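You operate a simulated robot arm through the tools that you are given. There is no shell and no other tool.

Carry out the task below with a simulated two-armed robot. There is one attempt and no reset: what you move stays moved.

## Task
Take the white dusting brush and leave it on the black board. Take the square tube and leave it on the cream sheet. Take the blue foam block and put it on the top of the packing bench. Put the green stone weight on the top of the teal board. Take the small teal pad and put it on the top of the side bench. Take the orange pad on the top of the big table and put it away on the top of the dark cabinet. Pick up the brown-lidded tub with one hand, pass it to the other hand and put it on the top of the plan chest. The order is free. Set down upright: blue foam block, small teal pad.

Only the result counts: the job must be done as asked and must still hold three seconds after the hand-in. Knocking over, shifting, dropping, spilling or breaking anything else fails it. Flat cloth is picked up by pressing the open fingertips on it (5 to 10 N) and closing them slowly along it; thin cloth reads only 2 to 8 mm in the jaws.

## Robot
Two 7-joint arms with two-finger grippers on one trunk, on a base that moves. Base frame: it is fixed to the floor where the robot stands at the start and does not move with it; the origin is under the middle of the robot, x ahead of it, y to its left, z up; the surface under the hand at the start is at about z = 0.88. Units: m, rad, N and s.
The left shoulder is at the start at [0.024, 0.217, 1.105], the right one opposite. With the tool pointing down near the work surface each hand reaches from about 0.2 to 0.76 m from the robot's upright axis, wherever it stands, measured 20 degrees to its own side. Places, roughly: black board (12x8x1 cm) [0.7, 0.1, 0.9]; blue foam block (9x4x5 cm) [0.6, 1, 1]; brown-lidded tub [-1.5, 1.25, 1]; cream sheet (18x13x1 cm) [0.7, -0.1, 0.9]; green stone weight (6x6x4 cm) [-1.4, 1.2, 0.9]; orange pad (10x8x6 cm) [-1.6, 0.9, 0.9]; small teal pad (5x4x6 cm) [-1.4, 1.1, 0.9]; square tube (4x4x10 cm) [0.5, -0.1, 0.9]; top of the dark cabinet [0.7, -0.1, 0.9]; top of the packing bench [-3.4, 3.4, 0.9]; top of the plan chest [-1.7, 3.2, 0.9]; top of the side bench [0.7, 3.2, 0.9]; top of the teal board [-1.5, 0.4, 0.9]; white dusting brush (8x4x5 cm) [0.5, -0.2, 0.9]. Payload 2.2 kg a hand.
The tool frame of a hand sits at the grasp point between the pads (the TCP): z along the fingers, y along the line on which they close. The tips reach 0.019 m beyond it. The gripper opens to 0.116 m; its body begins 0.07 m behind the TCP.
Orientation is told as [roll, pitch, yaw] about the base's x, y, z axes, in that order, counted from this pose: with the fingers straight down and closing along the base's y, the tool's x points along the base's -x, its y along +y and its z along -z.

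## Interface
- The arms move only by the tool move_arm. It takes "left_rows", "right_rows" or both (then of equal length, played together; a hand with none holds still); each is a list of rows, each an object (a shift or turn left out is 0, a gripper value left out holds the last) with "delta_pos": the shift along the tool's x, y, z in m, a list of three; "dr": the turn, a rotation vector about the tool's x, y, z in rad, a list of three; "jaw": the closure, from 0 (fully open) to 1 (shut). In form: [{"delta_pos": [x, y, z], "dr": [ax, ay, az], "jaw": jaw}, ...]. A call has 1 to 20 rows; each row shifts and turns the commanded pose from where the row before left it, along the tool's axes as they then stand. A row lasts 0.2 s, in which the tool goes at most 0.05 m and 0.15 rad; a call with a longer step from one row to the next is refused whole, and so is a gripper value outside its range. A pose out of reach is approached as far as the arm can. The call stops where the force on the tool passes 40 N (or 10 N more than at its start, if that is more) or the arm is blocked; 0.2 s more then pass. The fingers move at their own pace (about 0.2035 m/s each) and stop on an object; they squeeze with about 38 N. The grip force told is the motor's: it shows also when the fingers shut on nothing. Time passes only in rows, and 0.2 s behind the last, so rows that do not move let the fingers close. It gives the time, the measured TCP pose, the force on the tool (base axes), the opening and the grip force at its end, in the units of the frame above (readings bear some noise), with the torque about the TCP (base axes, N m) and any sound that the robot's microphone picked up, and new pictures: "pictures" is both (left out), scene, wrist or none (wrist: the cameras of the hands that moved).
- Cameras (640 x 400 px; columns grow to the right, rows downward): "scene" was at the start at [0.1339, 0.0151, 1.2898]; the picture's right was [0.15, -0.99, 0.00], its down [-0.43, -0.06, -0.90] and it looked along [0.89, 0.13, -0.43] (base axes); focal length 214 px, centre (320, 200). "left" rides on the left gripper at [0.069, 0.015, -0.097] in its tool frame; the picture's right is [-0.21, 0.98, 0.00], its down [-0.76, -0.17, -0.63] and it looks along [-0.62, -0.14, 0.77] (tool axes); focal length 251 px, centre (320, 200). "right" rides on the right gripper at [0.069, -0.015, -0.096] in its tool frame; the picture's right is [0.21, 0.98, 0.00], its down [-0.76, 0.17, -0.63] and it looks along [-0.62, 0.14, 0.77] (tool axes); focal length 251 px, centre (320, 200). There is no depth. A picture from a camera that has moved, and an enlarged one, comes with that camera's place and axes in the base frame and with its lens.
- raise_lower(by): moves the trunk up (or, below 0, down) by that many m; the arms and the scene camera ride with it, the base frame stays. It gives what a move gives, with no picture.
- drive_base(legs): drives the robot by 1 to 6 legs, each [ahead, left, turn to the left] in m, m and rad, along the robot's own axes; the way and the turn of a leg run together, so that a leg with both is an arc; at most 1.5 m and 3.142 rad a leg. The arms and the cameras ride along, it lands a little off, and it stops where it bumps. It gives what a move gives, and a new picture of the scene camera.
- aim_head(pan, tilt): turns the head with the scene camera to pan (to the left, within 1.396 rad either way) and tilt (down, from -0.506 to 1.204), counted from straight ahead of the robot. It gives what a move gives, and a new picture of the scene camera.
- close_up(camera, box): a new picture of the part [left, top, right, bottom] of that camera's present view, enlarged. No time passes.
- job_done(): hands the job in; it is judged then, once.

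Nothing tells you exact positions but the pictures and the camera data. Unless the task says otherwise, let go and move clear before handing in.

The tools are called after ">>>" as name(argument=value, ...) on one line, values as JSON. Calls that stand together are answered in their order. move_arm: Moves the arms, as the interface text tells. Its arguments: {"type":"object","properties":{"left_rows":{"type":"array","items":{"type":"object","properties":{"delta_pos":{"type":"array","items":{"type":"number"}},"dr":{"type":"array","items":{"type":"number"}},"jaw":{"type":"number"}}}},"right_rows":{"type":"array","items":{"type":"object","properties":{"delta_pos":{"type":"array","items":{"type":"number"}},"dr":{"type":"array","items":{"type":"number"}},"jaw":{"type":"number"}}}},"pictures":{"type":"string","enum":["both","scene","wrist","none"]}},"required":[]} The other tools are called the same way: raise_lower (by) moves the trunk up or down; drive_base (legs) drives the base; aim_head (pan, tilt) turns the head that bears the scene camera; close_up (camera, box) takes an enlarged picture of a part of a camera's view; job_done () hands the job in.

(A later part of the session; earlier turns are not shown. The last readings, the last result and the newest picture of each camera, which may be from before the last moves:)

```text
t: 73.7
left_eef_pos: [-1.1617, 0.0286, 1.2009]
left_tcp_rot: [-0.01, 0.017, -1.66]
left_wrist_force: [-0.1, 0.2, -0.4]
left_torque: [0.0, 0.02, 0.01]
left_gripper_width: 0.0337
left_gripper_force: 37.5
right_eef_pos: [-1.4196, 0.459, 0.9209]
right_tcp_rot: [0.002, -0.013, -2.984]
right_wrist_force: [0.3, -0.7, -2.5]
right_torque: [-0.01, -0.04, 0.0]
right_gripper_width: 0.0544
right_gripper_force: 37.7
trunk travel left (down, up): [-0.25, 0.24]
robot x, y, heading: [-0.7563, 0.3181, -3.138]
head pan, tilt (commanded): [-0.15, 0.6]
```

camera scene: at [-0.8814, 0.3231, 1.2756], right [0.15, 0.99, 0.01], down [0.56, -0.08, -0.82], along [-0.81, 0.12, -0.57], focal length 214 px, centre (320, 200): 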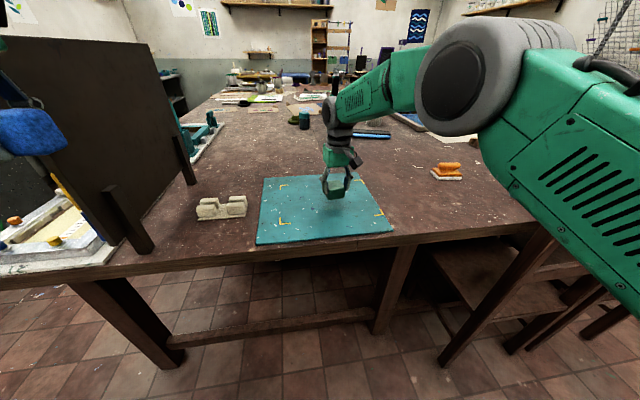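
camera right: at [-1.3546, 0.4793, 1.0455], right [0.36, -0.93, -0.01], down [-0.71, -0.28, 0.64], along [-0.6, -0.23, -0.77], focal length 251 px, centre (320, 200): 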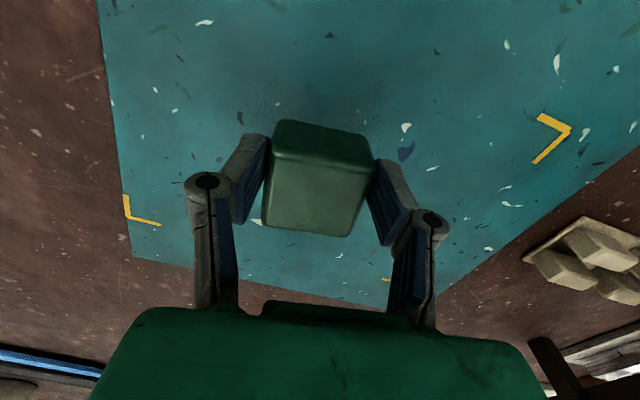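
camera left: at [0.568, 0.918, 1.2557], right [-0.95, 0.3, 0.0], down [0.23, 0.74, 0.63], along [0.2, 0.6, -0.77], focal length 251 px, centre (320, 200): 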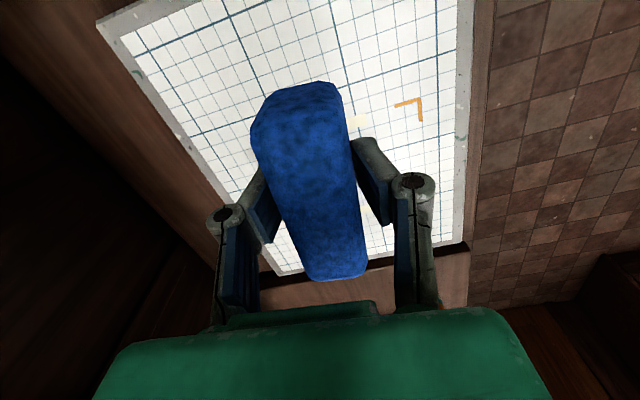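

>>> move_arm(right_rows=[{"delta_pos": [0, 0, 0.003]}, {"delta_pos": [0, 0, 0.003]}, {}], pictures="none")

>>> close_up(camera="scene", box=[260, 130, 400, 250])

```text
t: 74.5
left_eef_pos: [-1.1621, 0.0265, 1.2009]
left_tcp_rot: [-0.011, 0.012, -1.661]
left_wrist_force: [0.5, 0.0, -1.6]
left_torque: [0.02, -0.03, -0.03]
left_gripper_width: 0.0337
left_gripper_force: 37.8
right_eef_pos: [-1.4201, 0.4559, 0.9153]
right_tcp_rot: [-0.004, -0.013, -2.984]
right_wrist_force: [-0.3, -0.3, -2.9]
right_torque: [-0.02, -0.04, -0.02]
right_gripper_width: 0.0545
right_gripper_force: 38.4
trunk travel left (down, up): [-0.25, 0.24]
robot x, y, heading: [-0.7516, 0.3193, -3.136]
head pan, tilt (commanded): [-0.15, 0.6]
```

```text
3.33 times, centred on (330, 190) of scene
camera zoom: at [-0.8816, 0.3283, 1.2755], right [0.15, 0.99, 0.0], down [0.56, -0.08, -0.82], along [-0.81, 0.12, -0.57], focal length 715 px, centre (287, 233)
```

zoom: 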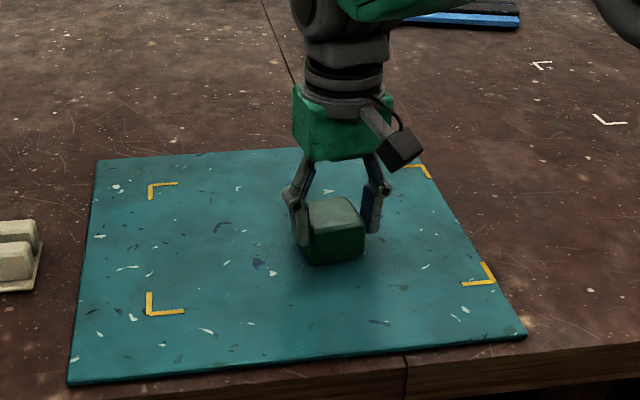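

>>> move_arm(right_rows=[{"delta_pos": [0, 0, 0.003]}, {"delta_pos": [0, 0, 0.002]}, {}], pictures="none")

```text
t: 75.3
left_eef_pos: [-1.1604, 0.0272, 1.2028]
left_tcp_rot: [-0.014, 0.013, -1.661]
left_wrist_force: [0.0, 0.2, 0.4]
left_torque: [0.04, 0.05, 0.0]
left_gripper_width: 0.0337
left_gripper_force: 38.2
right_eef_pos: [-1.4202, 0.4574, 0.9126]
right_tcp_rot: [-0.002, -0.017, -2.986]
right_wrist_force: [-1.3, 3.7, 9.4]
right_torque: [0.02, -0.17, 0.04]
right_gripper_width: 0.0541
right_gripper_force: 37.8
trunk travel left (down, up): [-0.25, 0.24]
robot x, y, heading: [-0.7502, 0.3172, -3.145]
head pan, tilt (commanded): [-0.15, 0.6]
```

Contact. I'll release and rise, then back away from the table.

>>> move_arm(right_rows=[{"jaw": 0.35}, {"jaw": 0.3}, {}, {"delta_pos": [0, 0, -0.03]}, {"delta_pos": [0, 0, -0.045]}, {"delta_pos": [0, 0, -0.045]}, {"delta_pos": [0, 0, -0.045]}, {"delta_pos": [0.03, 0, -0.035]}, {"delta_pos": [0.045, 0, 0]}, {"delta_pos": [0.045, 0, 0]}], pictures="both")

```text
t: 77.5
left_eef_pos: [-1.158, 0.029, 1.2034]
left_tcp_rot: [-0.019, 0.013, -1.663]
left_wrist_force: [0.0, 0.1, 0.2]
left_torque: [0.02, 0.03, -0.02]
left_gripper_width: 0.0336
left_gripper_force: 38.0
right_eef_pos: [-1.2967, 0.4741, 1.1094]
right_tcp_rot: [-0.002, -0.014, -2.984]
right_wrist_force: [0.2, 0.2, 0.6]
right_torque: [-0.03, 0.05, 0.01]
right_gripper_width: 0.0812
right_gripper_force: 0.1
trunk travel left (down, up): [-0.25, 0.24]
robot x, y, heading: [-0.75, 0.3161, -3.144]
head pan, tilt (commanded): [-0.15, 0.6]
camera scene: at [-0.8781, 0.3302, 1.2759], right [0.15, 0.99, 0.0], down [0.56, -0.08, -0.82], along [-0.82, 0.12, -0.57], focal length 214 px, centre (320, 200)
camera right: at [-1.2295, 0.5009, 1.2063], right [0.36, -0.93, -0.01], down [-0.71, -0.28, 0.64], along [-0.6, -0.23, -0.77], focal length 251 px, centre (320, 200)
```

scene: 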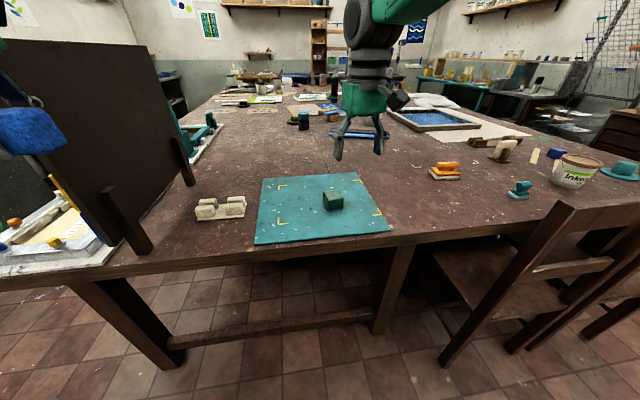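
right: 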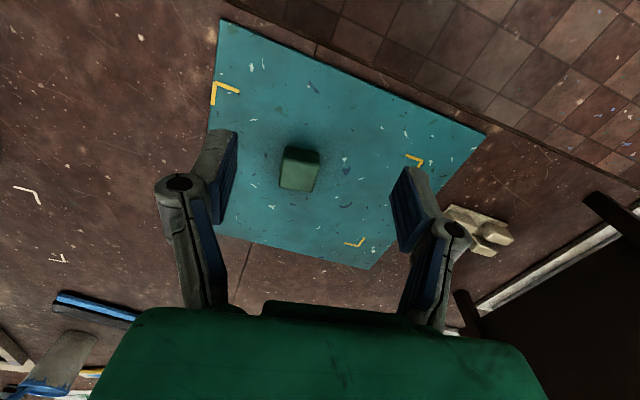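

The stone rests on the teal board. I'll drive back right to reach the small teal pad.

>>> drive_base(legs=[[-0.03, -0.58, 0]])

>>> close_up(camera="right", box=[0, 0, 640, 400])

```text
t: 80.8
left_eef_pos: [-1.1322, 0.6103, 1.2015]
left_tcp_rot: [-0.016, 0.015, -1.67]
left_wrist_force: [0.3, -0.5, 0.4]
left_torque: [0.03, 0.0, 0.02]
left_gripper_width: 0.0336
left_gripper_force: 38.1
right_eef_pos: [-1.2633, 1.0604, 1.1087]
right_tcp_rot: [-0.004, -0.014, -2.994]
right_wrist_force: [-0.2, -1.1, -0.3]
right_torque: [0.0, -0.02, -0.02]
right_gripper_width: 0.0811
right_gripper_force: 0.0
trunk travel left (down, up): [-0.25, 0.24]
robot x, y, heading: [-0.7202, 0.8982, 3.136]
head pan, tilt (commanded): [-0.15, 0.6]
camera scene: at [-0.8477, 0.9097, 1.2757], right [0.16, 0.99, 0.0], down [0.56, -0.09, -0.82], along [-0.81, 0.13, -0.57], focal length 214 px, centre (320, 200)
```

scene: 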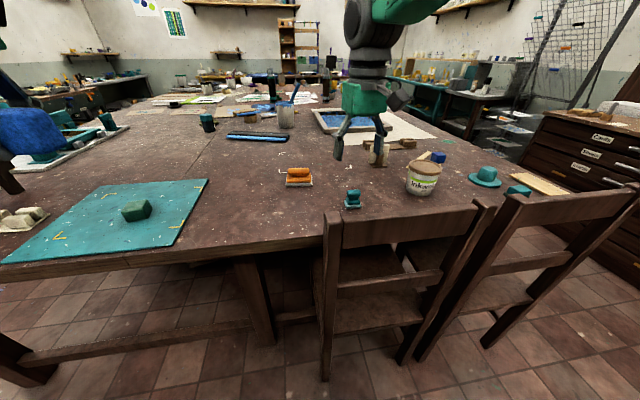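

```text
1.00 times, centred on (320, 200) of right (not enlarged: the box is as wide or as high as the picture)
camera zoom: at [-1.1974, 1.0849, 1.2058], right [0.35, -0.93, -0.01], down [-0.72, -0.28, 0.64], along [-0.6, -0.22, -0.77], focal length 251 px, centre (320, 200)
```

zoom: 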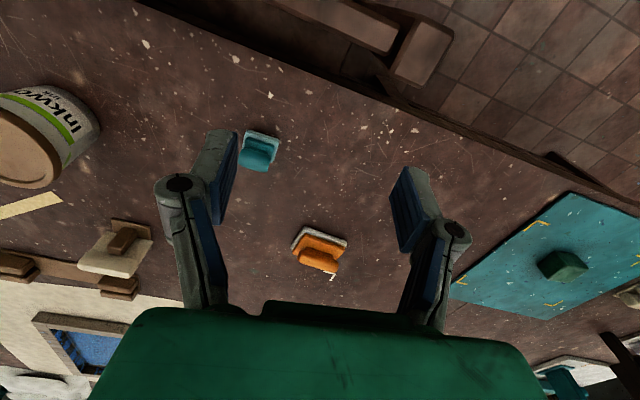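

>>> close_up(camera="right", box=[220, 110, 300, 190])

>>> close_up(camera="scene", box=[320, 170, 400, 230])

```text
5.00 times, centred on (260, 150) of right
camera zoom: at [-1.1974, 1.0849, 1.2058], right [0.35, -0.93, -0.01], down [-0.72, -0.28, 0.64], along [-0.6, -0.22, -0.77], focal length 1257 px, centre (620, 450)
```

zoom: 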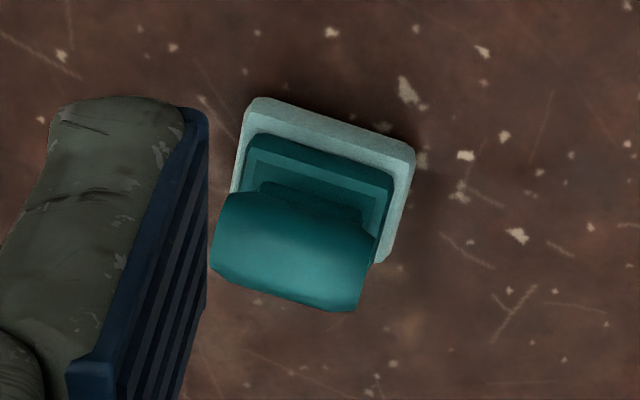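

```text
6.67 times, centred on (360, 200) of scene
camera zoom: at [-0.8477, 0.9097, 1.2757], right [0.16, 0.99, 0.0], down [0.56, -0.09, -0.82], along [-0.81, 0.13, -0.57], focal length 1430 px, centre (53, 200)
```

zoom: 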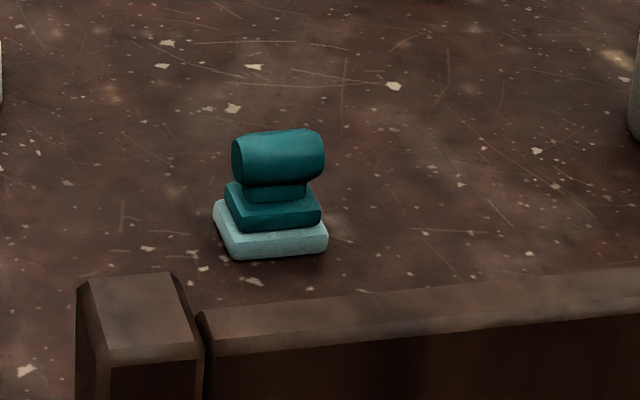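

From the wrist view the teal pad's knob is centred at about (-1.382, 1.106), aligned with base y. I'll move above it.

>>> move_arm(right_rows=[{"delta_pos": [-0.0373, -0.0209, 0]}, {"delta_pos": [-0.0373, -0.0209, 0]}, {"delta_pos": [-0.0373, -0.0209, 0]}, {"dr": [0, 0, 0.127]}, {"delta_pos": [0, 0, 0.04]}, {"delta_pos": [0, 0, 0.03]}, {}], pictures="wrist")

```text
t: 82.4
left_eef_pos: [-1.129, 0.614, 1.1997]
left_tcp_rot: [-0.006, 0.02, -1.669]
left_wrist_force: [-0.7, 0.9, -1.0]
left_torque: [0.01, -0.03, -0.01]
left_gripper_width: 0.0337
left_gripper_force: 37.9
right_eef_pos: [-1.3823, 1.108, 1.0421]
right_tcp_rot: [0.002, -0.016, -3.123]
right_wrist_force: [0.5, 0.4, -0.3]
right_torque: [0.0, -0.02, -0.03]
right_gripper_width: 0.0813
right_gripper_force: 0.0
trunk travel left (down, up): [-0.25, 0.24]
robot x, y, heading: [-0.7176, 0.8987, 3.139]
head pan, tilt (commanded): [-0.15, 0.6]
camera right: at [-1.3128, 1.1247, 1.1383], right [0.23, -0.97, 0.0], down [-0.74, -0.18, 0.64], along [-0.63, -0.15, -0.76], focal length 251 px, centre (320, 200)
```

right: 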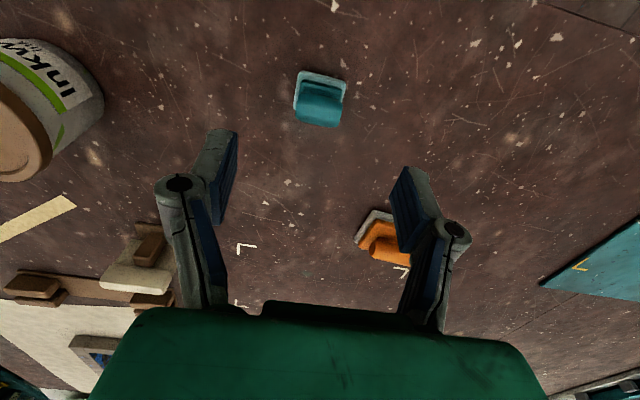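

>>> move_arm(right_rows=[{"delta_pos": [-0.003, 0.0, 0.04], "dr": [0, 0, -0.03]}, {"delta_pos": [0, 0, 0.045]}, {"delta_pos": [0, 0, 0.033]}, {}, {"jaw": 0.72}, {"jaw": 0.72}, {"jaw": 0.72}, {}], pictures="both")

>>> close_up(camera="scene", box=[300, 140, 400, 220])

```text
t: 84.2
left_eef_pos: [-1.1306, 0.6135, 1.1996]
left_tcp_rot: [-0.009, 0.014, -1.67]
left_wrist_force: [0.1, 0.7, -0.3]
left_torque: [-0.02, -0.01, -0.01]
left_gripper_width: 0.0337
left_gripper_force: 38.5
right_eef_pos: [-1.3892, 1.1079, 0.9244]
right_tcp_rot: [0.0, -0.015, -3.093]
right_wrist_force: [0.2, -0.2, 1.2]
right_torque: [-0.01, 0.07, 0.01]
right_gripper_width: 0.0394
right_gripper_force: 37.8
trunk travel left (down, up): [-0.25, 0.24]
robot x, y, heading: [-0.7209, 0.9005, 3.131]
head pan, tilt (commanded): [-0.15, 0.6]
camera scene: at [-0.8485, 0.9134, 1.2756], right [0.16, 0.99, 0.0], down [0.56, -0.09, -0.82], along [-0.81, 0.13, -0.57], focal length 214 px, centre (320, 200)
camera right: at [-1.3202, 1.1263, 1.0217], right [0.26, -0.96, 0.0], down [-0.74, -0.2, 0.64], along [-0.62, -0.17, -0.76], focal length 251 px, centre (320, 200)
```

scene: 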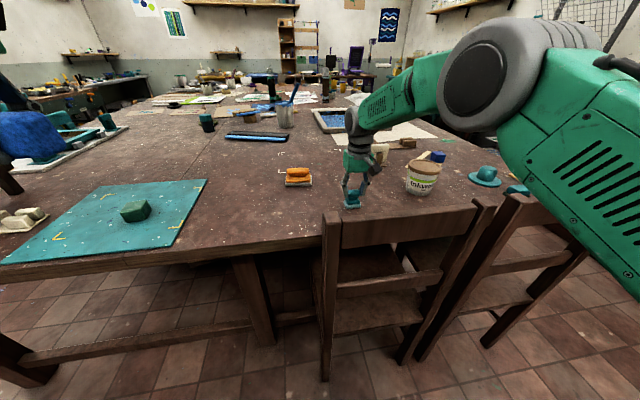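
right: 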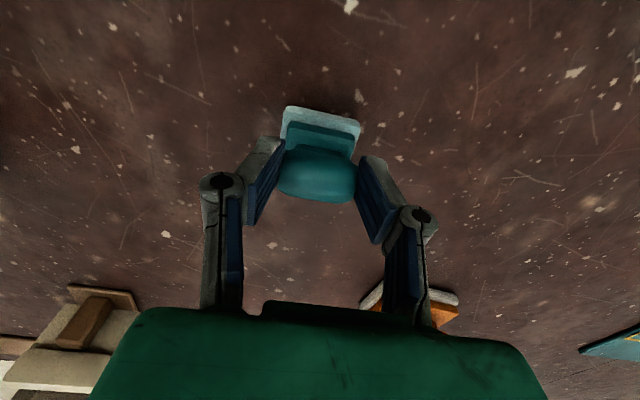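

```text
5.00 times, centred on (350, 180) of scene
camera zoom: at [-0.8485, 0.9134, 1.2756], right [0.16, 0.99, 0.0], down [0.56, -0.09, -0.82], along [-0.81, 0.13, -0.57], focal length 1072 px, centre (170, 300)
```

zoom: 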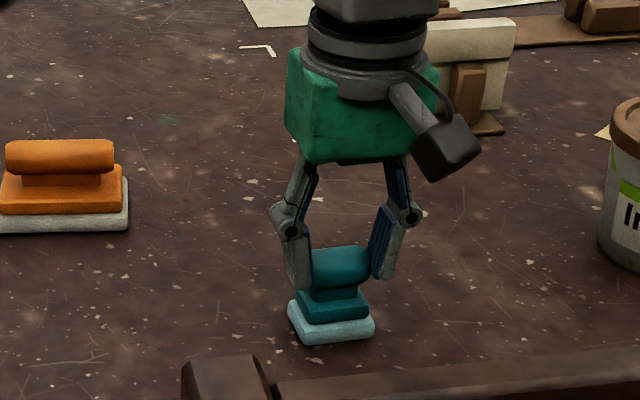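

The teal pad is gripped by its knob. I'll lift high and pull back over the chair.

>>> move_arm(right_rows=[{"delta_pos": [0, 0, -0.02]}, {"delta_pos": [0, 0, -0.045]}, {"delta_pos": [0, 0, -0.045]}, {"delta_pos": [0, 0, -0.045]}, {"delta_pos": [0.01, 0, -0.045]}, {"delta_pos": [0.03, 0, -0.035]}, {"delta_pos": [0.045, 0, -0.02]}, {"delta_pos": [0.045, 0, 0]}, {"delta_pos": [0.045, 0, 0]}, {}], pictures="both")

```text
t: 86.4
left_eef_pos: [-1.131, 0.6138, 1.2009]
left_tcp_rot: [-0.01, 0.015, -1.67]
left_wrist_force: [-0.2, 0.2, -1.0]
left_torque: [0.0, -0.01, 0.0]
left_gripper_width: 0.0336
left_gripper_force: 38.5
right_eef_pos: [-1.209, 1.1184, 1.1746]
right_tcp_rot: [0.0, -0.015, -3.092]
right_wrist_force: [-0.6, -0.4, -1.0]
right_torque: [0.04, -0.04, -0.02]
right_gripper_width: 0.0398
right_gripper_force: 38.2
trunk travel left (down, up): [-0.25, 0.24]
robot x, y, heading: [-0.7154, 0.8985, 3.131]
head pan, tilt (commanded): [-0.15, 0.6]
camera scene: at [-0.8485, 0.9138, 1.2755], right [0.16, 0.99, 0.0], down [0.56, -0.09, -0.82], along [-0.81, 0.13, -0.57], focal length 214 px, centre (320, 200)
camera right: at [-1.14, 1.1369, 1.2718], right [0.26, -0.96, 0.0], down [-0.74, -0.2, 0.64], along [-0.62, -0.17, -0.77], focal length 251 px, centre (320, 200)
```

scene: 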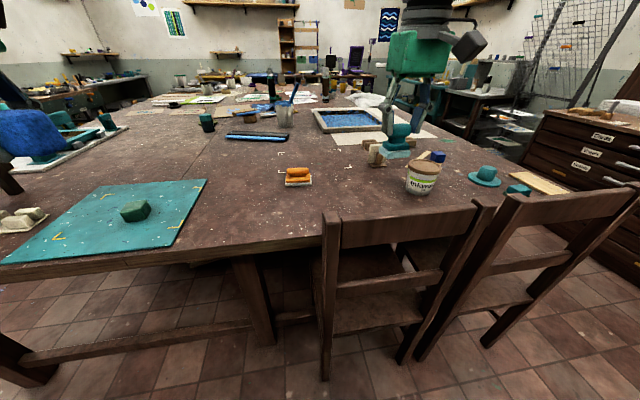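
right: 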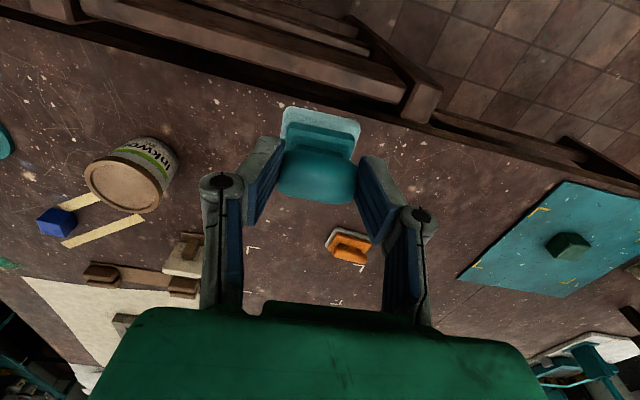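

Both items are held. I'll back off from the table, turn to face +y and drive along the corridor, then look at the side bench.

>>> drive_base(legs=[[-0.45, 0, 0], [0, 0, -1.571], [1.1, 0, 0]])

>>> aim_head(pan=-0.7, tilt=0.3)

>>> aim_head(pan=0.28, tilt=0.25)

```text
t: 98.2
left_eef_pos: [-0.4985, 2.4208, 1.2009]
left_tcp_rot: [-0.01, 0.016, 3.008]
left_wrist_force: [0.5, -0.7, -0.5]
left_torque: [0.0, 0.0, 0.0]
left_gripper_width: 0.0339
left_gripper_force: 38.0
right_eef_pos: [0.0076, 2.4807, 1.1762]
right_tcp_rot: [0.001, -0.014, 1.589]
right_wrist_force: [-1.0, -0.2, 0.0]
right_torque: [-0.04, 0.03, 0.0]
right_gripper_width: 0.0398
right_gripper_force: 38.2
trunk travel left (down, up): [-0.25, 0.24]
robot x, y, heading: [-0.2266, 2.0009, 1.53]
head pan, tilt (commanded): [-0.15, 0.6]
camera scene: at [-0.2077, 2.1275, 1.2757], right [0.98, -0.19, 0.0], down [-0.11, -0.56, -0.82], along [0.16, 0.81, -0.57], focal length 214 px, centre (320, 200)
```

scene: 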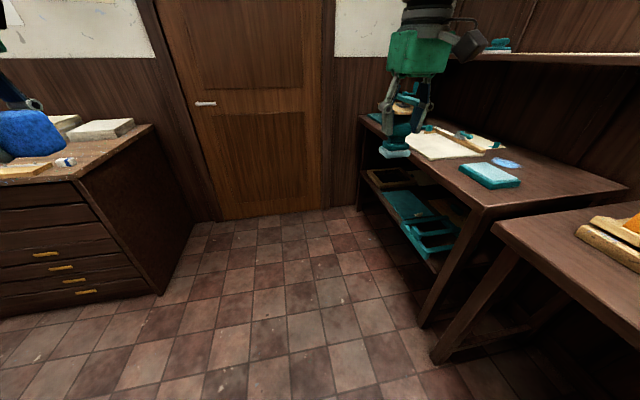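

```text
t: 99.2
left_eef_pos: [-0.4995, 2.4175, 1.2002]
left_tcp_rot: [-0.005, 0.019, 3.012]
left_wrist_force: [0.3, -0.2, -0.2]
left_torque: [-0.02, 0.0, 0.02]
left_gripper_width: 0.0336
left_gripper_force: 37.8
right_eef_pos: [0.0081, 2.4787, 1.178]
right_tcp_rot: [0.0, -0.017, 1.587]
right_wrist_force: [0.3, -0.2, -0.9]
right_torque: [0.0, -0.02, 0.05]
right_gripper_width: 0.0394
right_gripper_force: 38.0
trunk travel left (down, up): [-0.25, 0.24]
robot x, y, heading: [-0.2244, 1.9963, 1.531]
head pan, tilt (commanded): [-0.7, 0.3]
camera scene: at [-0.1615, 2.1098, 1.3032], right [0.74, -0.67, 0.0], down [-0.2, -0.22, -0.95], along [0.64, 0.7, -0.3], focal length 214 px, centre (320, 200)
```

scene: 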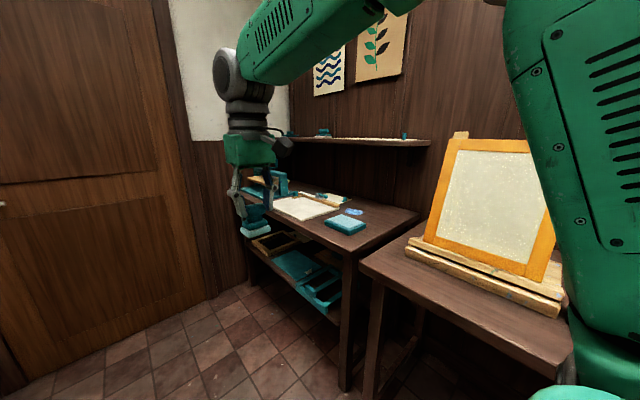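

```text
t: 100.5
left_eef_pos: [-0.4985, 2.4175, 1.1986]
left_tcp_rot: [-0.006, 0.018, 3.01]
left_wrist_force: [0.8, 0.5, -1.0]
left_torque: [-0.02, 0.0, 0.02]
left_gripper_width: 0.0336
left_gripper_force: 38.0
right_eef_pos: [0.0075, 2.4789, 1.1779]
right_tcp_rot: [0.0, -0.017, 1.589]
right_wrist_force: [0.5, 0.1, -0.6]
right_torque: [0.0, 0.0, 0.02]
right_gripper_width: 0.0396
right_gripper_force: 37.5
trunk travel left (down, up): [-0.25, 0.24]
robot x, y, heading: [-0.2278, 1.9995, 1.528]
head pan, tilt (commanded): [0.279, 0.25]
camera scene: at [-0.2465, 2.1316, 1.3079], right [0.97, 0.24, 0.0], down [0.06, -0.24, -0.97], along [-0.23, 0.94, -0.25], focal length 214 px, centre (320, 200)
```

scene: 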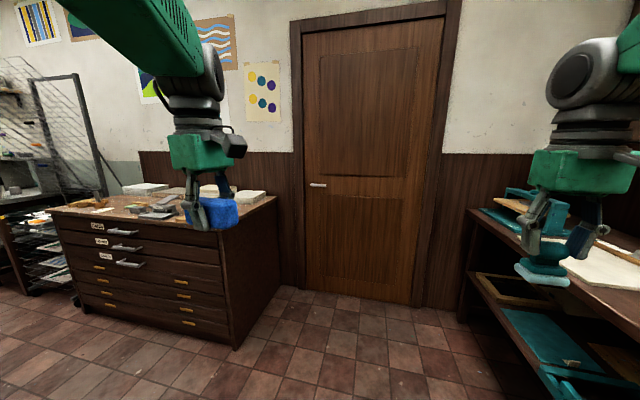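

The side bench's front edge is at about x = 0.40, spanning y ≈ 2.55–3.7, with some flat items on it. I'll drive up alongside and face it.

>>> drive_base(legs=[[0.85, 0, 0], [0, 0, -1.53]])

>>> aim_head(pan=0.0, tilt=0.55)

```text
t: 108.7
left_eef_pos: [0.2103, 3.1539, 1.1994]
left_tcp_rot: [-0.005, 0.017, 1.5]
left_wrist_force: [0.6, 0.4, -0.1]
left_torque: [0.02, -0.02, -0.01]
left_gripper_width: 0.0337
left_gripper_force: 37.7
right_eef_pos: [0.3026, 2.6524, 1.1768]
right_tcp_rot: [-0.001, -0.018, 0.078]
right_wrist_force: [0.2, -0.3, 0.5]
right_torque: [0.01, 0.01, 0.0]
right_gripper_width: 0.0394
right_gripper_force: 37.9
trunk travel left (down, up): [-0.25, 0.24]
robot x, y, heading: [-0.1918, 2.8567, 0.019]
head pan, tilt (commanded): [0.279, 0.25]
camera scene: at [-0.0592, 2.8859, 1.3079], right [0.29, -0.96, 0.0], down [-0.24, -0.07, -0.97], along [0.93, 0.29, -0.25], focal length 214 px, centre (320, 200)
```

scene: 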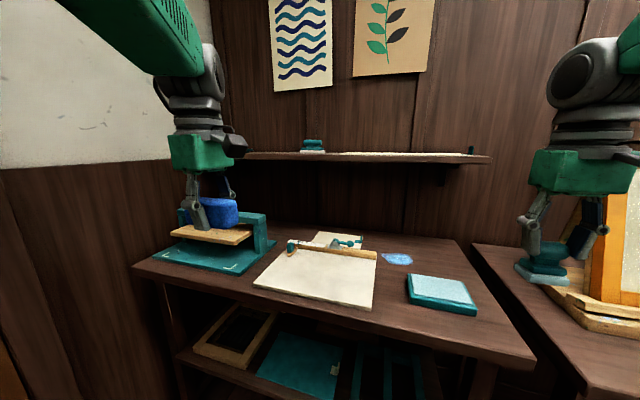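

```text
t: 109.5
left_eef_pos: [0.2095, 3.1549, 1.1963]
left_tcp_rot: [0.001, 0.022, 1.502]
left_wrist_force: [-0.4, 0.4, -0.7]
left_torque: [0.02, -0.02, 0.0]
left_gripper_width: 0.0336
left_gripper_force: 37.9
right_eef_pos: [0.2987, 2.6523, 1.1771]
right_tcp_rot: [0.0, -0.02, 0.079]
right_wrist_force: [-0.3, -0.5, 0.0]
right_torque: [0.03, -0.03, -0.04]
right_gripper_width: 0.0395
right_gripper_force: 37.7
trunk travel left (down, up): [-0.25, 0.24]
robot x, y, heading: [-0.1933, 2.8604, 0.019]
head pan, tilt (commanded): [0.0, 0.55]
camera scene: at [-0.059, 2.8599, 1.2803], right [0.02, -1.0, 0.0], down [-0.52, -0.01, -0.85], along [0.85, 0.02, -0.52], focal length 214 px, centre (320, 200)
```

scene: 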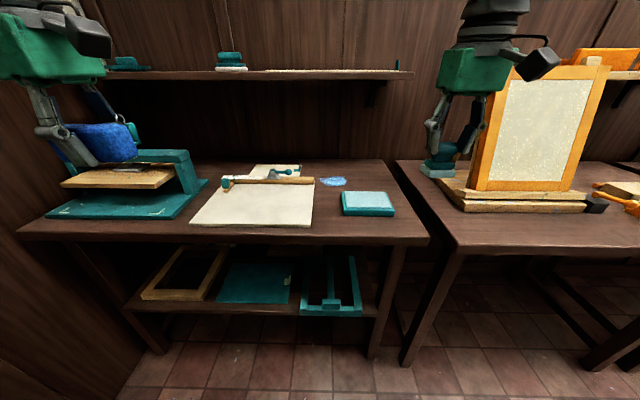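

There is free space on the bench between the cream sheet and the light-teal slab, around (0.46, 2.83). I'll move up a little and bring the right hand over that spot.

>>> drive_base(legs=[[0.1, 0, -0.02]])

>>> move_arm(right_rows=[{"delta_pos": [-0.0185, 0.0432, 0]}, {"delta_pos": [-0.0185, 0.0432, 0]}, {"delta_pos": [-0.0185, 0.0432, 0]}, {"delta_pos": [-0.0185, 0.0432, 0]}, {"delta_pos": [0, 0, 0.045]}, {"delta_pos": [0, 0, 0.045]}, {}], pictures="both")

```text
t: 110.7
left_eef_pos: [0.3156, 3.1482, 1.1974]
left_tcp_rot: [0.001, 0.019, 1.481]
left_wrist_force: [0.1, 0.8, -0.3]
left_torque: [0.01, -0.01, 0.04]
left_gripper_width: 0.0338
left_gripper_force: 37.8
right_eef_pos: [0.3955, 2.6458, 1.178]
right_tcp_rot: [-0.001, -0.02, 0.059]
right_wrist_force: [0.5, 0.0, -0.4]
right_torque: [0.02, 0.04, -0.02]
right_gripper_width: 0.0399
right_gripper_force: 38.2
trunk travel left (down, up): [-0.25, 0.24]
robot x, y, heading: [-0.0889, 2.8594, 0.003]
head pan, tilt (commanded): [0.0, 0.55]
camera scene: at [0.0406, 2.8588, 1.2803], right [0.0, -1.0, 0.0], down [-0.52, 0.0, -0.85], along [0.85, 0.0, -0.52], focal length 214 px, centre (320, 200)
```

scene: 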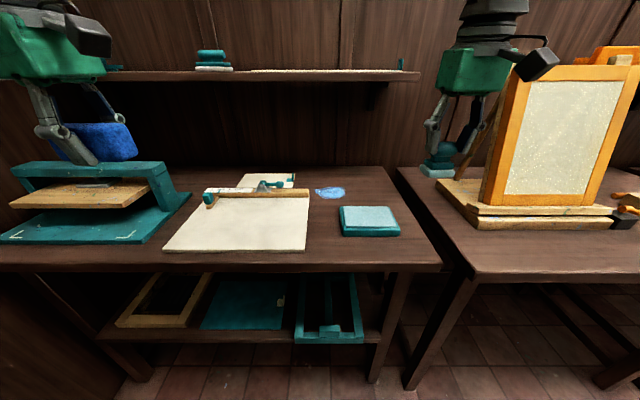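

```text
t: 112.3
left_eef_pos: [0.3139, 3.1485, 1.1955]
left_tcp_rot: [0.006, 0.023, 1.48]
left_wrist_force: [0.6, 1.3, 0.1]
left_torque: [0.01, -0.02, 0.01]
left_gripper_width: 0.0336
left_gripper_force: 37.9
right_eef_pos: [0.4587, 2.8203, 1.0897]
right_tcp_rot: [0.0, -0.02, 0.058]
right_wrist_force: [-0.7, -0.8, -0.4]
right_torque: [-0.01, 0.0, -0.04]
right_gripper_width: 0.0395
right_gripper_force: 37.7
trunk travel left (down, up): [-0.25, 0.24]
robot x, y, heading: [-0.0881, 2.858, 0.002]
head pan, tilt (commanded): [0.0, 0.55]
camera scene: at [0.0411, 2.8593, 1.2802], right [0.0, -1.0, 0.0], down [-0.53, 0.0, -0.85], along [0.85, 0.0, -0.53], focal length 214 px, centre (320, 200)
camera right: at [0.388, 2.8022, 1.1849], right [-0.27, 0.96, 0.0], down [0.73, 0.21, 0.65], along [0.63, 0.17, -0.76], focal length 251 px, centre (320, 200)
```

scene: 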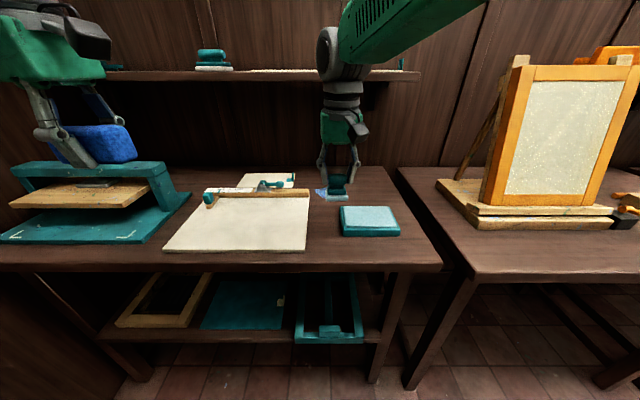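
right: 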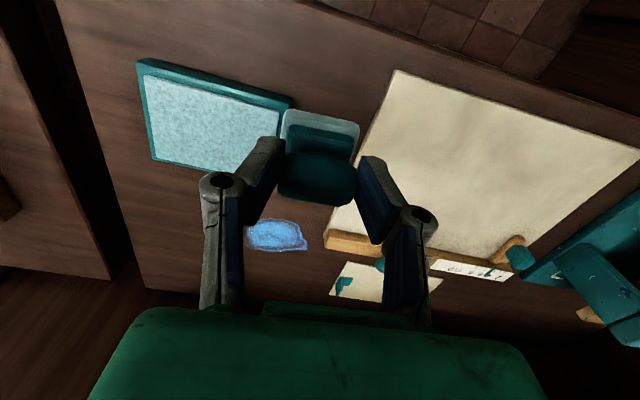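

The gap runs from y = 2.794 to 2.90, so I'll shift 2 cm left and lower.

>>> move_arm(right_rows=[{"delta_pos": [0.003, 0.02, 0.01]}, {"delta_pos": [0, 0, 0.045]}, {"delta_pos": [0, 0, 0.045]}, {"delta_pos": [0, 0, 0.045]}, {"delta_pos": [0, 0, 0.01]}, {}], pictures="both")

>>> close_up(camera="scene", box=[270, 140, 410, 250])

```text
t: 113.7
left_eef_pos: [0.3137, 3.1499, 1.1936]
left_tcp_rot: [0.004, 0.024, 1.482]
left_wrist_force: [0.1, 0.2, -0.3]
left_torque: [-0.03, -0.01, -0.01]
left_gripper_width: 0.0338
left_gripper_force: 37.9
right_eef_pos: [0.4691, 2.8298, 0.9455]
right_tcp_rot: [0.038, -0.022, 0.02]
right_wrist_force: [-0.6, 0.8, 6.0]
right_torque: [-0.12, 0.13, -0.01]
right_gripper_width: 0.0394
right_gripper_force: 38.5
trunk travel left (down, up): [-0.25, 0.24]
robot x, y, heading: [-0.0921, 2.8548, -0.001]
head pan, tilt (commanded): [0.0, 0.55]
camera scene: at [0.0407, 2.8601, 1.2804], right [0.0, -1.0, 0.0], down [-0.53, 0.0, -0.85], along [0.85, 0.0, -0.53], focal length 214 px, centre (320, 200)
camera right: at [0.3967, 2.809, 1.0408], right [-0.23, 0.97, 0.03], down [0.74, 0.16, 0.66], along [0.63, 0.18, -0.75], focal length 251 px, centre (320, 200)
```

scene: 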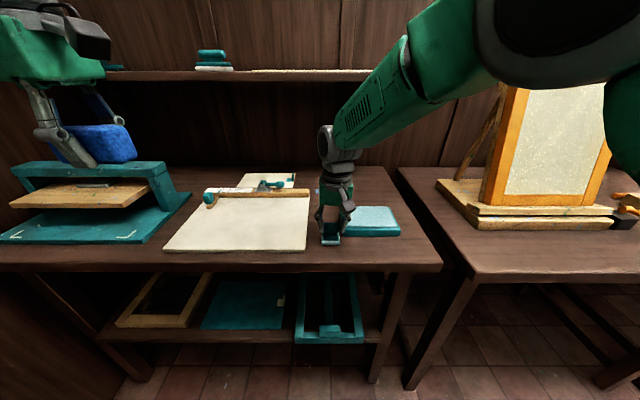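
right: 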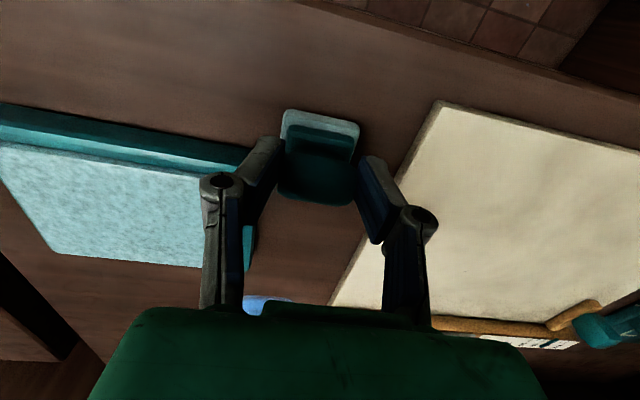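

```text
3.64 times, centred on (340, 195) of scene
camera zoom: at [0.0407, 2.8601, 1.2804], right [0.0, -1.0, 0.0], down [-0.53, 0.0, -0.85], along [0.85, 0.0, -0.53], focal length 780 px, centre (247, 218)
```

zoom: 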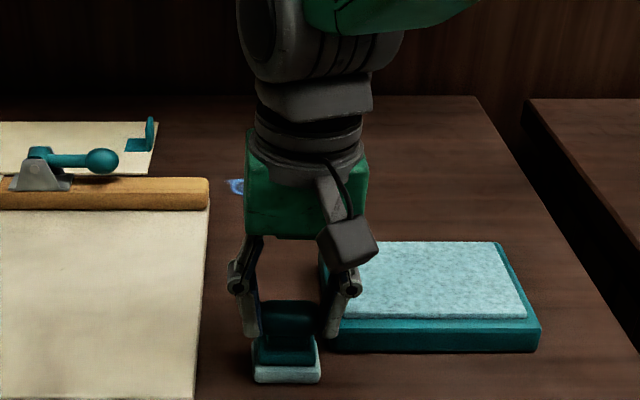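

There's light contact (6 N): this bench top is slightly higher, about z≈0.90, and the pad touched with one corner. I'll raise a centimetre so the hand relaxes, then check.

>>> move_arm(right_rows=[{"delta_pos": [0, 0, -0.012]}, {}, {}], pictures="wrist")

>>> close_up(camera="scene", box=[270, 160, 410, 250])

```text
t: 114.5
left_eef_pos: [0.3135, 3.1491, 1.1933]
left_tcp_rot: [0.007, 0.025, 1.479]
left_wrist_force: [-0.2, -0.1, 0.7]
left_torque: [-0.01, 0.0, 0.0]
left_gripper_width: 0.0339
left_gripper_force: 37.6
right_eef_pos: [0.4648, 2.8296, 0.9463]
right_tcp_rot: [0.032, -0.003, 0.024]
right_wrist_force: [0.3, 0.3, 0.6]
right_torque: [0.03, 0.0, -0.02]
right_gripper_width: 0.0396
right_gripper_force: 38.0
trunk travel left (down, up): [-0.25, 0.24]
robot x, y, heading: [-0.0909, 2.8593, 0.002]
head pan, tilt (commanded): [0.0, 0.55]
camera right: at [0.3946, 2.8093, 1.0429], right [-0.24, 0.97, 0.03], down [0.75, 0.16, 0.64], along [0.62, 0.17, -0.77], focal length 251 px, centre (320, 200)
```

right: 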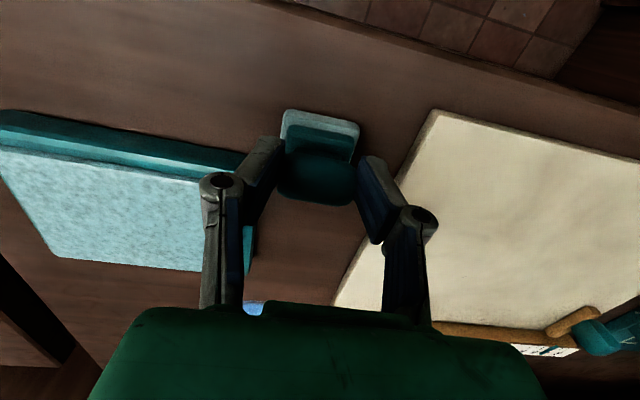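

```text
4.44 times, centred on (340, 205) of scene
camera zoom: at [0.0415, 2.86, 1.2801], right [0.0, -1.0, 0.0], down [-0.53, 0.0, -0.85], along [0.85, 0.0, -0.53], focal length 953 px, centre (231, 178)
```

zoom: 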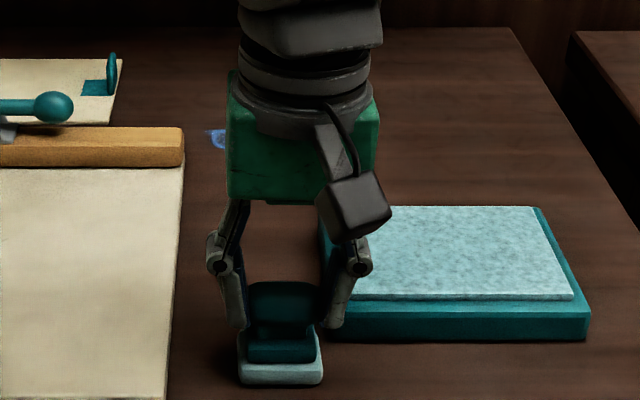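

>>> move_arm(right_rows=[{"delta_pos": [0, 0, -0.015]}, {"delta_pos": [0.01, 0.01, 0], "dr": [0.03, 0, 0]}, {}, {}], pictures="wrist")

```text
t: 115.7
left_eef_pos: [0.3106, 3.1498, 1.1903]
left_tcp_rot: [0.014, 0.027, 1.481]
left_wrist_force: [0.0, -0.2, 0.0]
left_torque: [0.01, 0.01, 0.01]
left_gripper_width: 0.0336
left_gripper_force: 38.0
right_eef_pos: [0.4519, 2.827, 0.9479]
right_tcp_rot: [0.018, 0.035, -0.004]
right_wrist_force: [-0.1, 0.6, -0.7]
right_torque: [0.01, 0.01, 0.0]
right_gripper_width: 0.0397
right_gripper_force: 37.9
trunk travel left (down, up): [-0.25, 0.24]
robot x, y, heading: [-0.0956, 2.8596, 0.004]
head pan, tilt (commanded): [0.0, 0.55]
stopped in row 4 (right hand): the arm was blocked; the commanded pose is now the measured one
camera right: at [0.3852, 2.8105, 1.0466], right [-0.21, 0.98, 0.03], down [0.78, 0.15, 0.61], along [0.59, 0.15, -0.79], focal length 251 px, centre (320, 200)
```

right: 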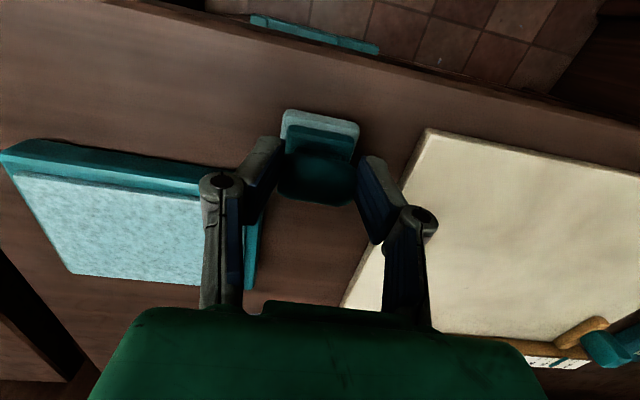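

The arm is blocked by something other than the table, since the wrist force is near zero. I'll look at the scene to find out what the arm is touching.

>>> close_up(camera="scene", box=[0, 0, 640, 400])

>>> close_up(camera="left", box=[0, 0, 640, 400])

```text
1.00 times, centred on (320, 200) of scene (not enlarged: the box is as wide or as high as the picture)
camera zoom: at [0.0413, 2.8598, 1.2801], right [0.0, -1.0, 0.0], down [-0.53, 0.0, -0.85], along [0.85, 0.0, -0.53], focal length 214 px, centre (320, 200)
```

zoom: 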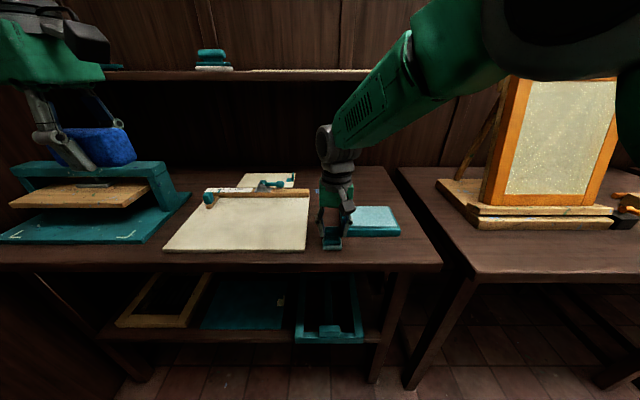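

```text
1.00 times, centred on (320, 200) of left (not enlarged: the box is as wide or as high as the picture)
camera zoom: at [0.2904, 3.0848, 1.2897], right [-0.95, 0.3, 0.01], down [0.24, 0.76, 0.61], along [0.18, 0.58, -0.79], focal length 251 px, centre (320, 200)
```

zoom: 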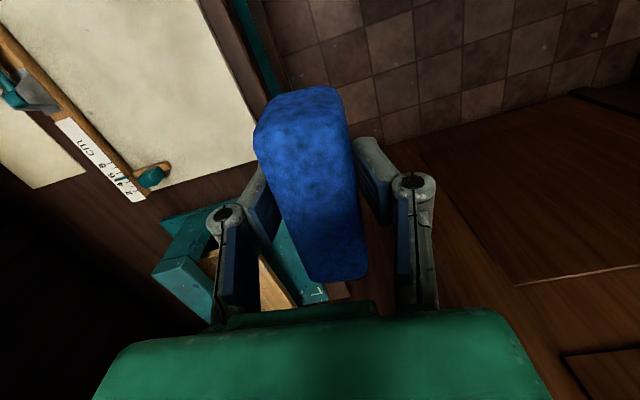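

The right elbow has come up against the head. I'll pan the head left to make room and see if the arm frees.

>>> aim_head(pan=0.25, tilt=0.55)

```text
t: 116.4
left_eef_pos: [0.3108, 3.1489, 1.1926]
left_tcp_rot: [0.013, 0.026, 1.481]
left_wrist_force: [-0.8, -0.6, -0.5]
left_torque: [-0.03, 0.01, 0.0]
left_gripper_width: 0.0336
left_gripper_force: 38.1
right_eef_pos: [0.452, 2.8287, 0.9493]
right_tcp_rot: [0.021, 0.031, -0.001]
right_wrist_force: [0.0, 0.1, -0.5]
right_torque: [-0.03, 0.0, -0.02]
right_gripper_width: 0.0397
right_gripper_force: 38.5
trunk travel left (down, up): [-0.25, 0.24]
robot x, y, heading: [-0.0937, 2.8553, 0.005]
head pan, tilt (commanded): [0.25, 0.55]
camera scene: at [0.0387, 2.882, 1.2801], right [0.25, -0.97, 0.0], down [-0.51, -0.13, -0.85], along [0.82, 0.21, -0.53], focal length 214 px, centre (320, 200)
```

scene: 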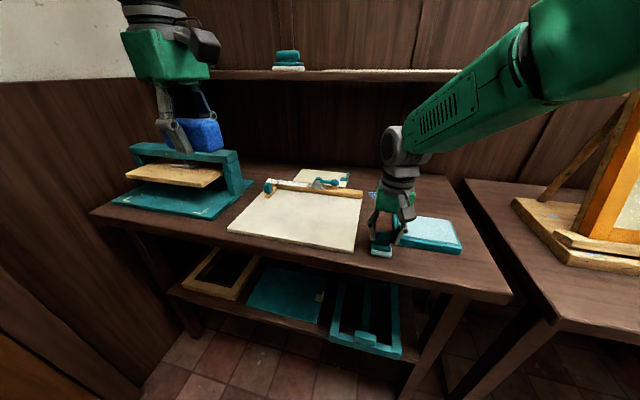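

>>> move_arm(right_rows=[{"delta_pos": [0, 0, -0.01]}, {"delta_pos": [0, 0, -0.01]}, {}], pictures="scene")

```text
t: 117.2
left_eef_pos: [0.3117, 3.1494, 1.1904]
left_tcp_rot: [0.014, 0.026, 1.481]
left_wrist_force: [-0.7, 0.4, 0.4]
left_torque: [0.04, 0.01, -0.01]
left_gripper_width: 0.0337
left_gripper_force: 38.1
right_eef_pos: [0.4527, 2.8283, 0.9673]
right_tcp_rot: [0.021, 0.035, 0.0]
right_wrist_force: [-0.3, -0.5, 0.4]
right_torque: [0.02, -0.01, -0.01]
right_gripper_width: 0.0397
right_gripper_force: 38.1
trunk travel left (down, up): [-0.25, 0.24]
robot x, y, heading: [-0.0908, 2.8592, -0.001]
head pan, tilt (commanded): [0.25, 0.55]
camera scene: at [0.0389, 2.8821, 1.2801], right [0.25, -0.97, 0.0], down [-0.51, -0.13, -0.85], along [0.82, 0.21, -0.53], focal length 214 px, centre (320, 200)
```

scene: 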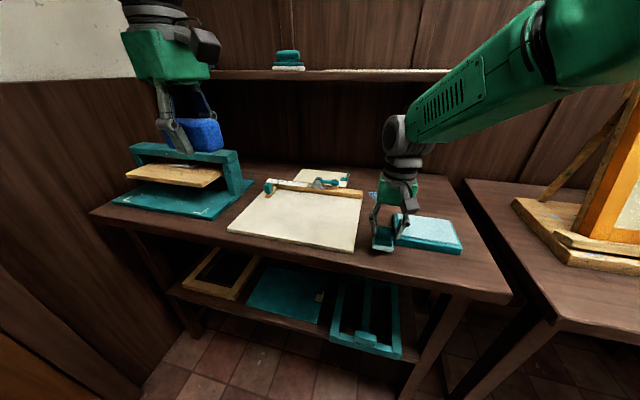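

Freed. I'll level the hand again and lower gently.

>>> move_arm(right_rows=[{"dr": [0.021, -0.05, 0]}, {}, {"delta_pos": [0, 0, 0.01]}, {"delta_pos": [0, 0, 0.008]}, {}], pictures="scene")

```text
t: 118.4
left_eef_pos: [0.311, 3.1503, 1.1912]
left_tcp_rot: [0.015, 0.027, 1.482]
left_wrist_force: [-0.3, -0.9, -0.5]
left_torque: [-0.03, 0.0, 0.02]
left_gripper_width: 0.0338
left_gripper_force: 37.8
right_eef_pos: [0.4587, 2.8235, 0.9601]
right_tcp_rot: [0.024, -0.023, -0.02]
right_wrist_force: [-0.3, -0.1, -1.2]
right_torque: [0.03, -0.01, -0.04]
right_gripper_width: 0.0397
right_gripper_force: 38.2
trunk travel left (down, up): [-0.25, 0.24]
robot x, y, heading: [-0.0951, 2.8579, -0.001]
head pan, tilt (commanded): [0.25, 0.55]
camera scene: at [0.0386, 2.882, 1.2801], right [0.25, -0.97, 0.0], down [-0.51, -0.13, -0.85], along [0.82, 0.21, -0.53], focal length 214 px, centre (320, 200)
```

scene: 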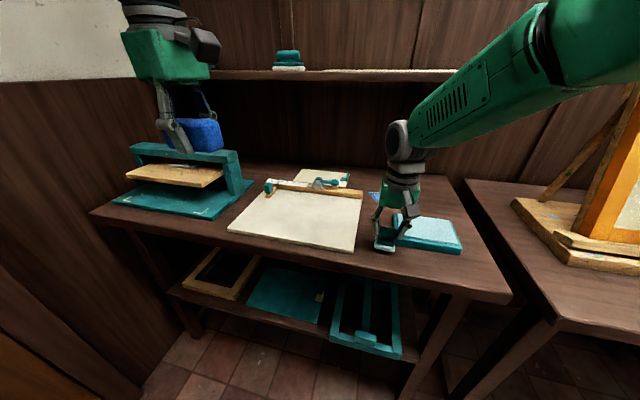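

The arm is still hindered here because the hand is too close to the body's midline. I'll raise the hand and swing it right into a comfortable pose, then shift the base left so it returns over the spot.

>>> move_arm(right_rows=[{"delta_pos": [0, 0, -0.04]}, {"delta_pos": [0, 0, -0.045]}, {"delta_pos": [0, 0, -0.045]}, {"delta_pos": [-0.01, -0.045, 0]}, {"delta_pos": [-0.01, -0.045, 0]}, {"delta_pos": [0, -0.045, 0]}, {"delta_pos": [0, -0.045, 0]}, {}], pictures="scene")

```text
t: 120.2
left_eef_pos: [0.3123, 3.1482, 1.1911]
left_tcp_rot: [0.013, 0.026, 1.482]
left_wrist_force: [0.6, 1.1, -0.7]
left_torque: [-0.03, -0.03, 0.01]
left_gripper_width: 0.0339
left_gripper_force: 38.2
right_eef_pos: [0.4691, 2.6536, 1.0855]
right_tcp_rot: [-0.007, -0.02, 0.007]
right_wrist_force: [0.5, -0.9, -0.4]
right_torque: [-0.03, 0.02, 0.01]
right_gripper_width: 0.0398
right_gripper_force: 38.3
trunk travel left (down, up): [-0.25, 0.24]
robot x, y, heading: [-0.0918, 2.859, -0.001]
head pan, tilt (commanded): [0.25, 0.55]
camera scene: at [0.0385, 2.8813, 1.2802], right [0.25, -0.97, 0.0], down [-0.51, -0.13, -0.85], along [0.82, 0.21, -0.53], focal length 214 px, centre (320, 200)
```

scene: 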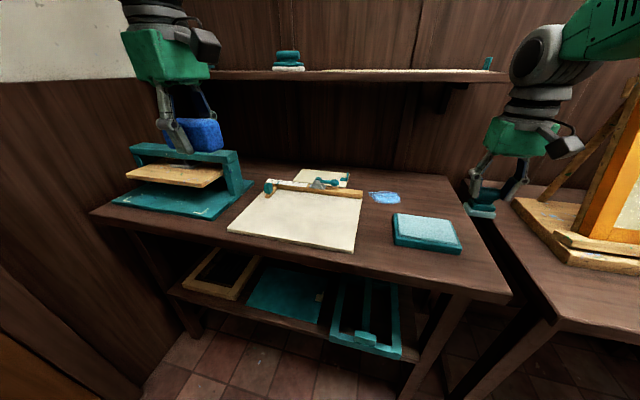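

>>> drive_base(legs=[[-0.01, 0.18, 0]])

>>> close_up(camera="right", box=[0, 0, 640, 400])

```text
t: 121.7
left_eef_pos: [0.2996, 3.3191, 1.1951]
left_tcp_rot: [0.01, 0.011, 1.481]
left_wrist_force: [-0.3, -0.2, -0.2]
left_torque: [-0.02, -0.01, 0.01]
left_gripper_width: 0.0334
left_gripper_force: 37.9
right_eef_pos: [0.4595, 2.8252, 1.0827]
right_tcp_rot: [0.001, -0.023, 0.008]
right_wrist_force: [0.1, 0.0, -0.3]
right_torque: [-0.03, -0.01, -0.02]
right_gripper_width: 0.0395
right_gripper_force: 38.0
trunk travel left (down, up): [-0.25, 0.24]
robot x, y, heading: [-0.1037, 3.0414, -0.002]
head pan, tilt (commanded): [0.25, 0.55]
camera scene: at [0.0286, 3.0444, 1.2803], right [0.25, -0.97, -0.01], down [-0.51, -0.12, -0.85], along [0.82, 0.22, -0.52], focal length 214 px, centre (320, 200)
```

scene: 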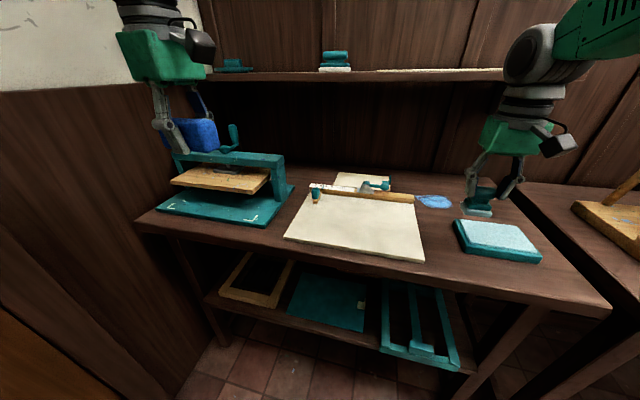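

```text
1.00 times, centred on (320, 200) of right (not enlarged: the box is as wide or as high as the picture)
camera zoom: at [0.3876, 2.8099, 1.1795], right [-0.22, 0.97, 0.0], down [0.74, 0.17, 0.65], along [0.63, 0.14, -0.76], focal length 251 px, centre (320, 200)
```

zoom: 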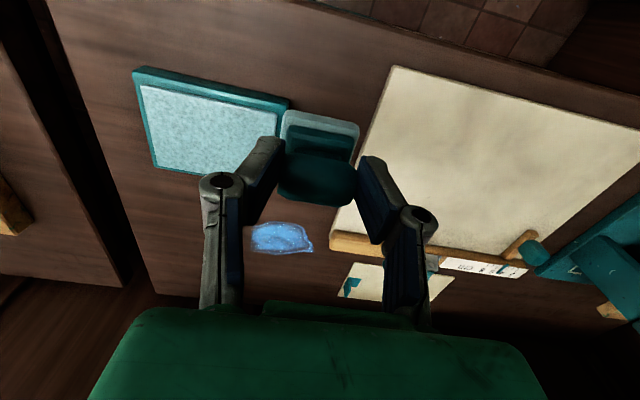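

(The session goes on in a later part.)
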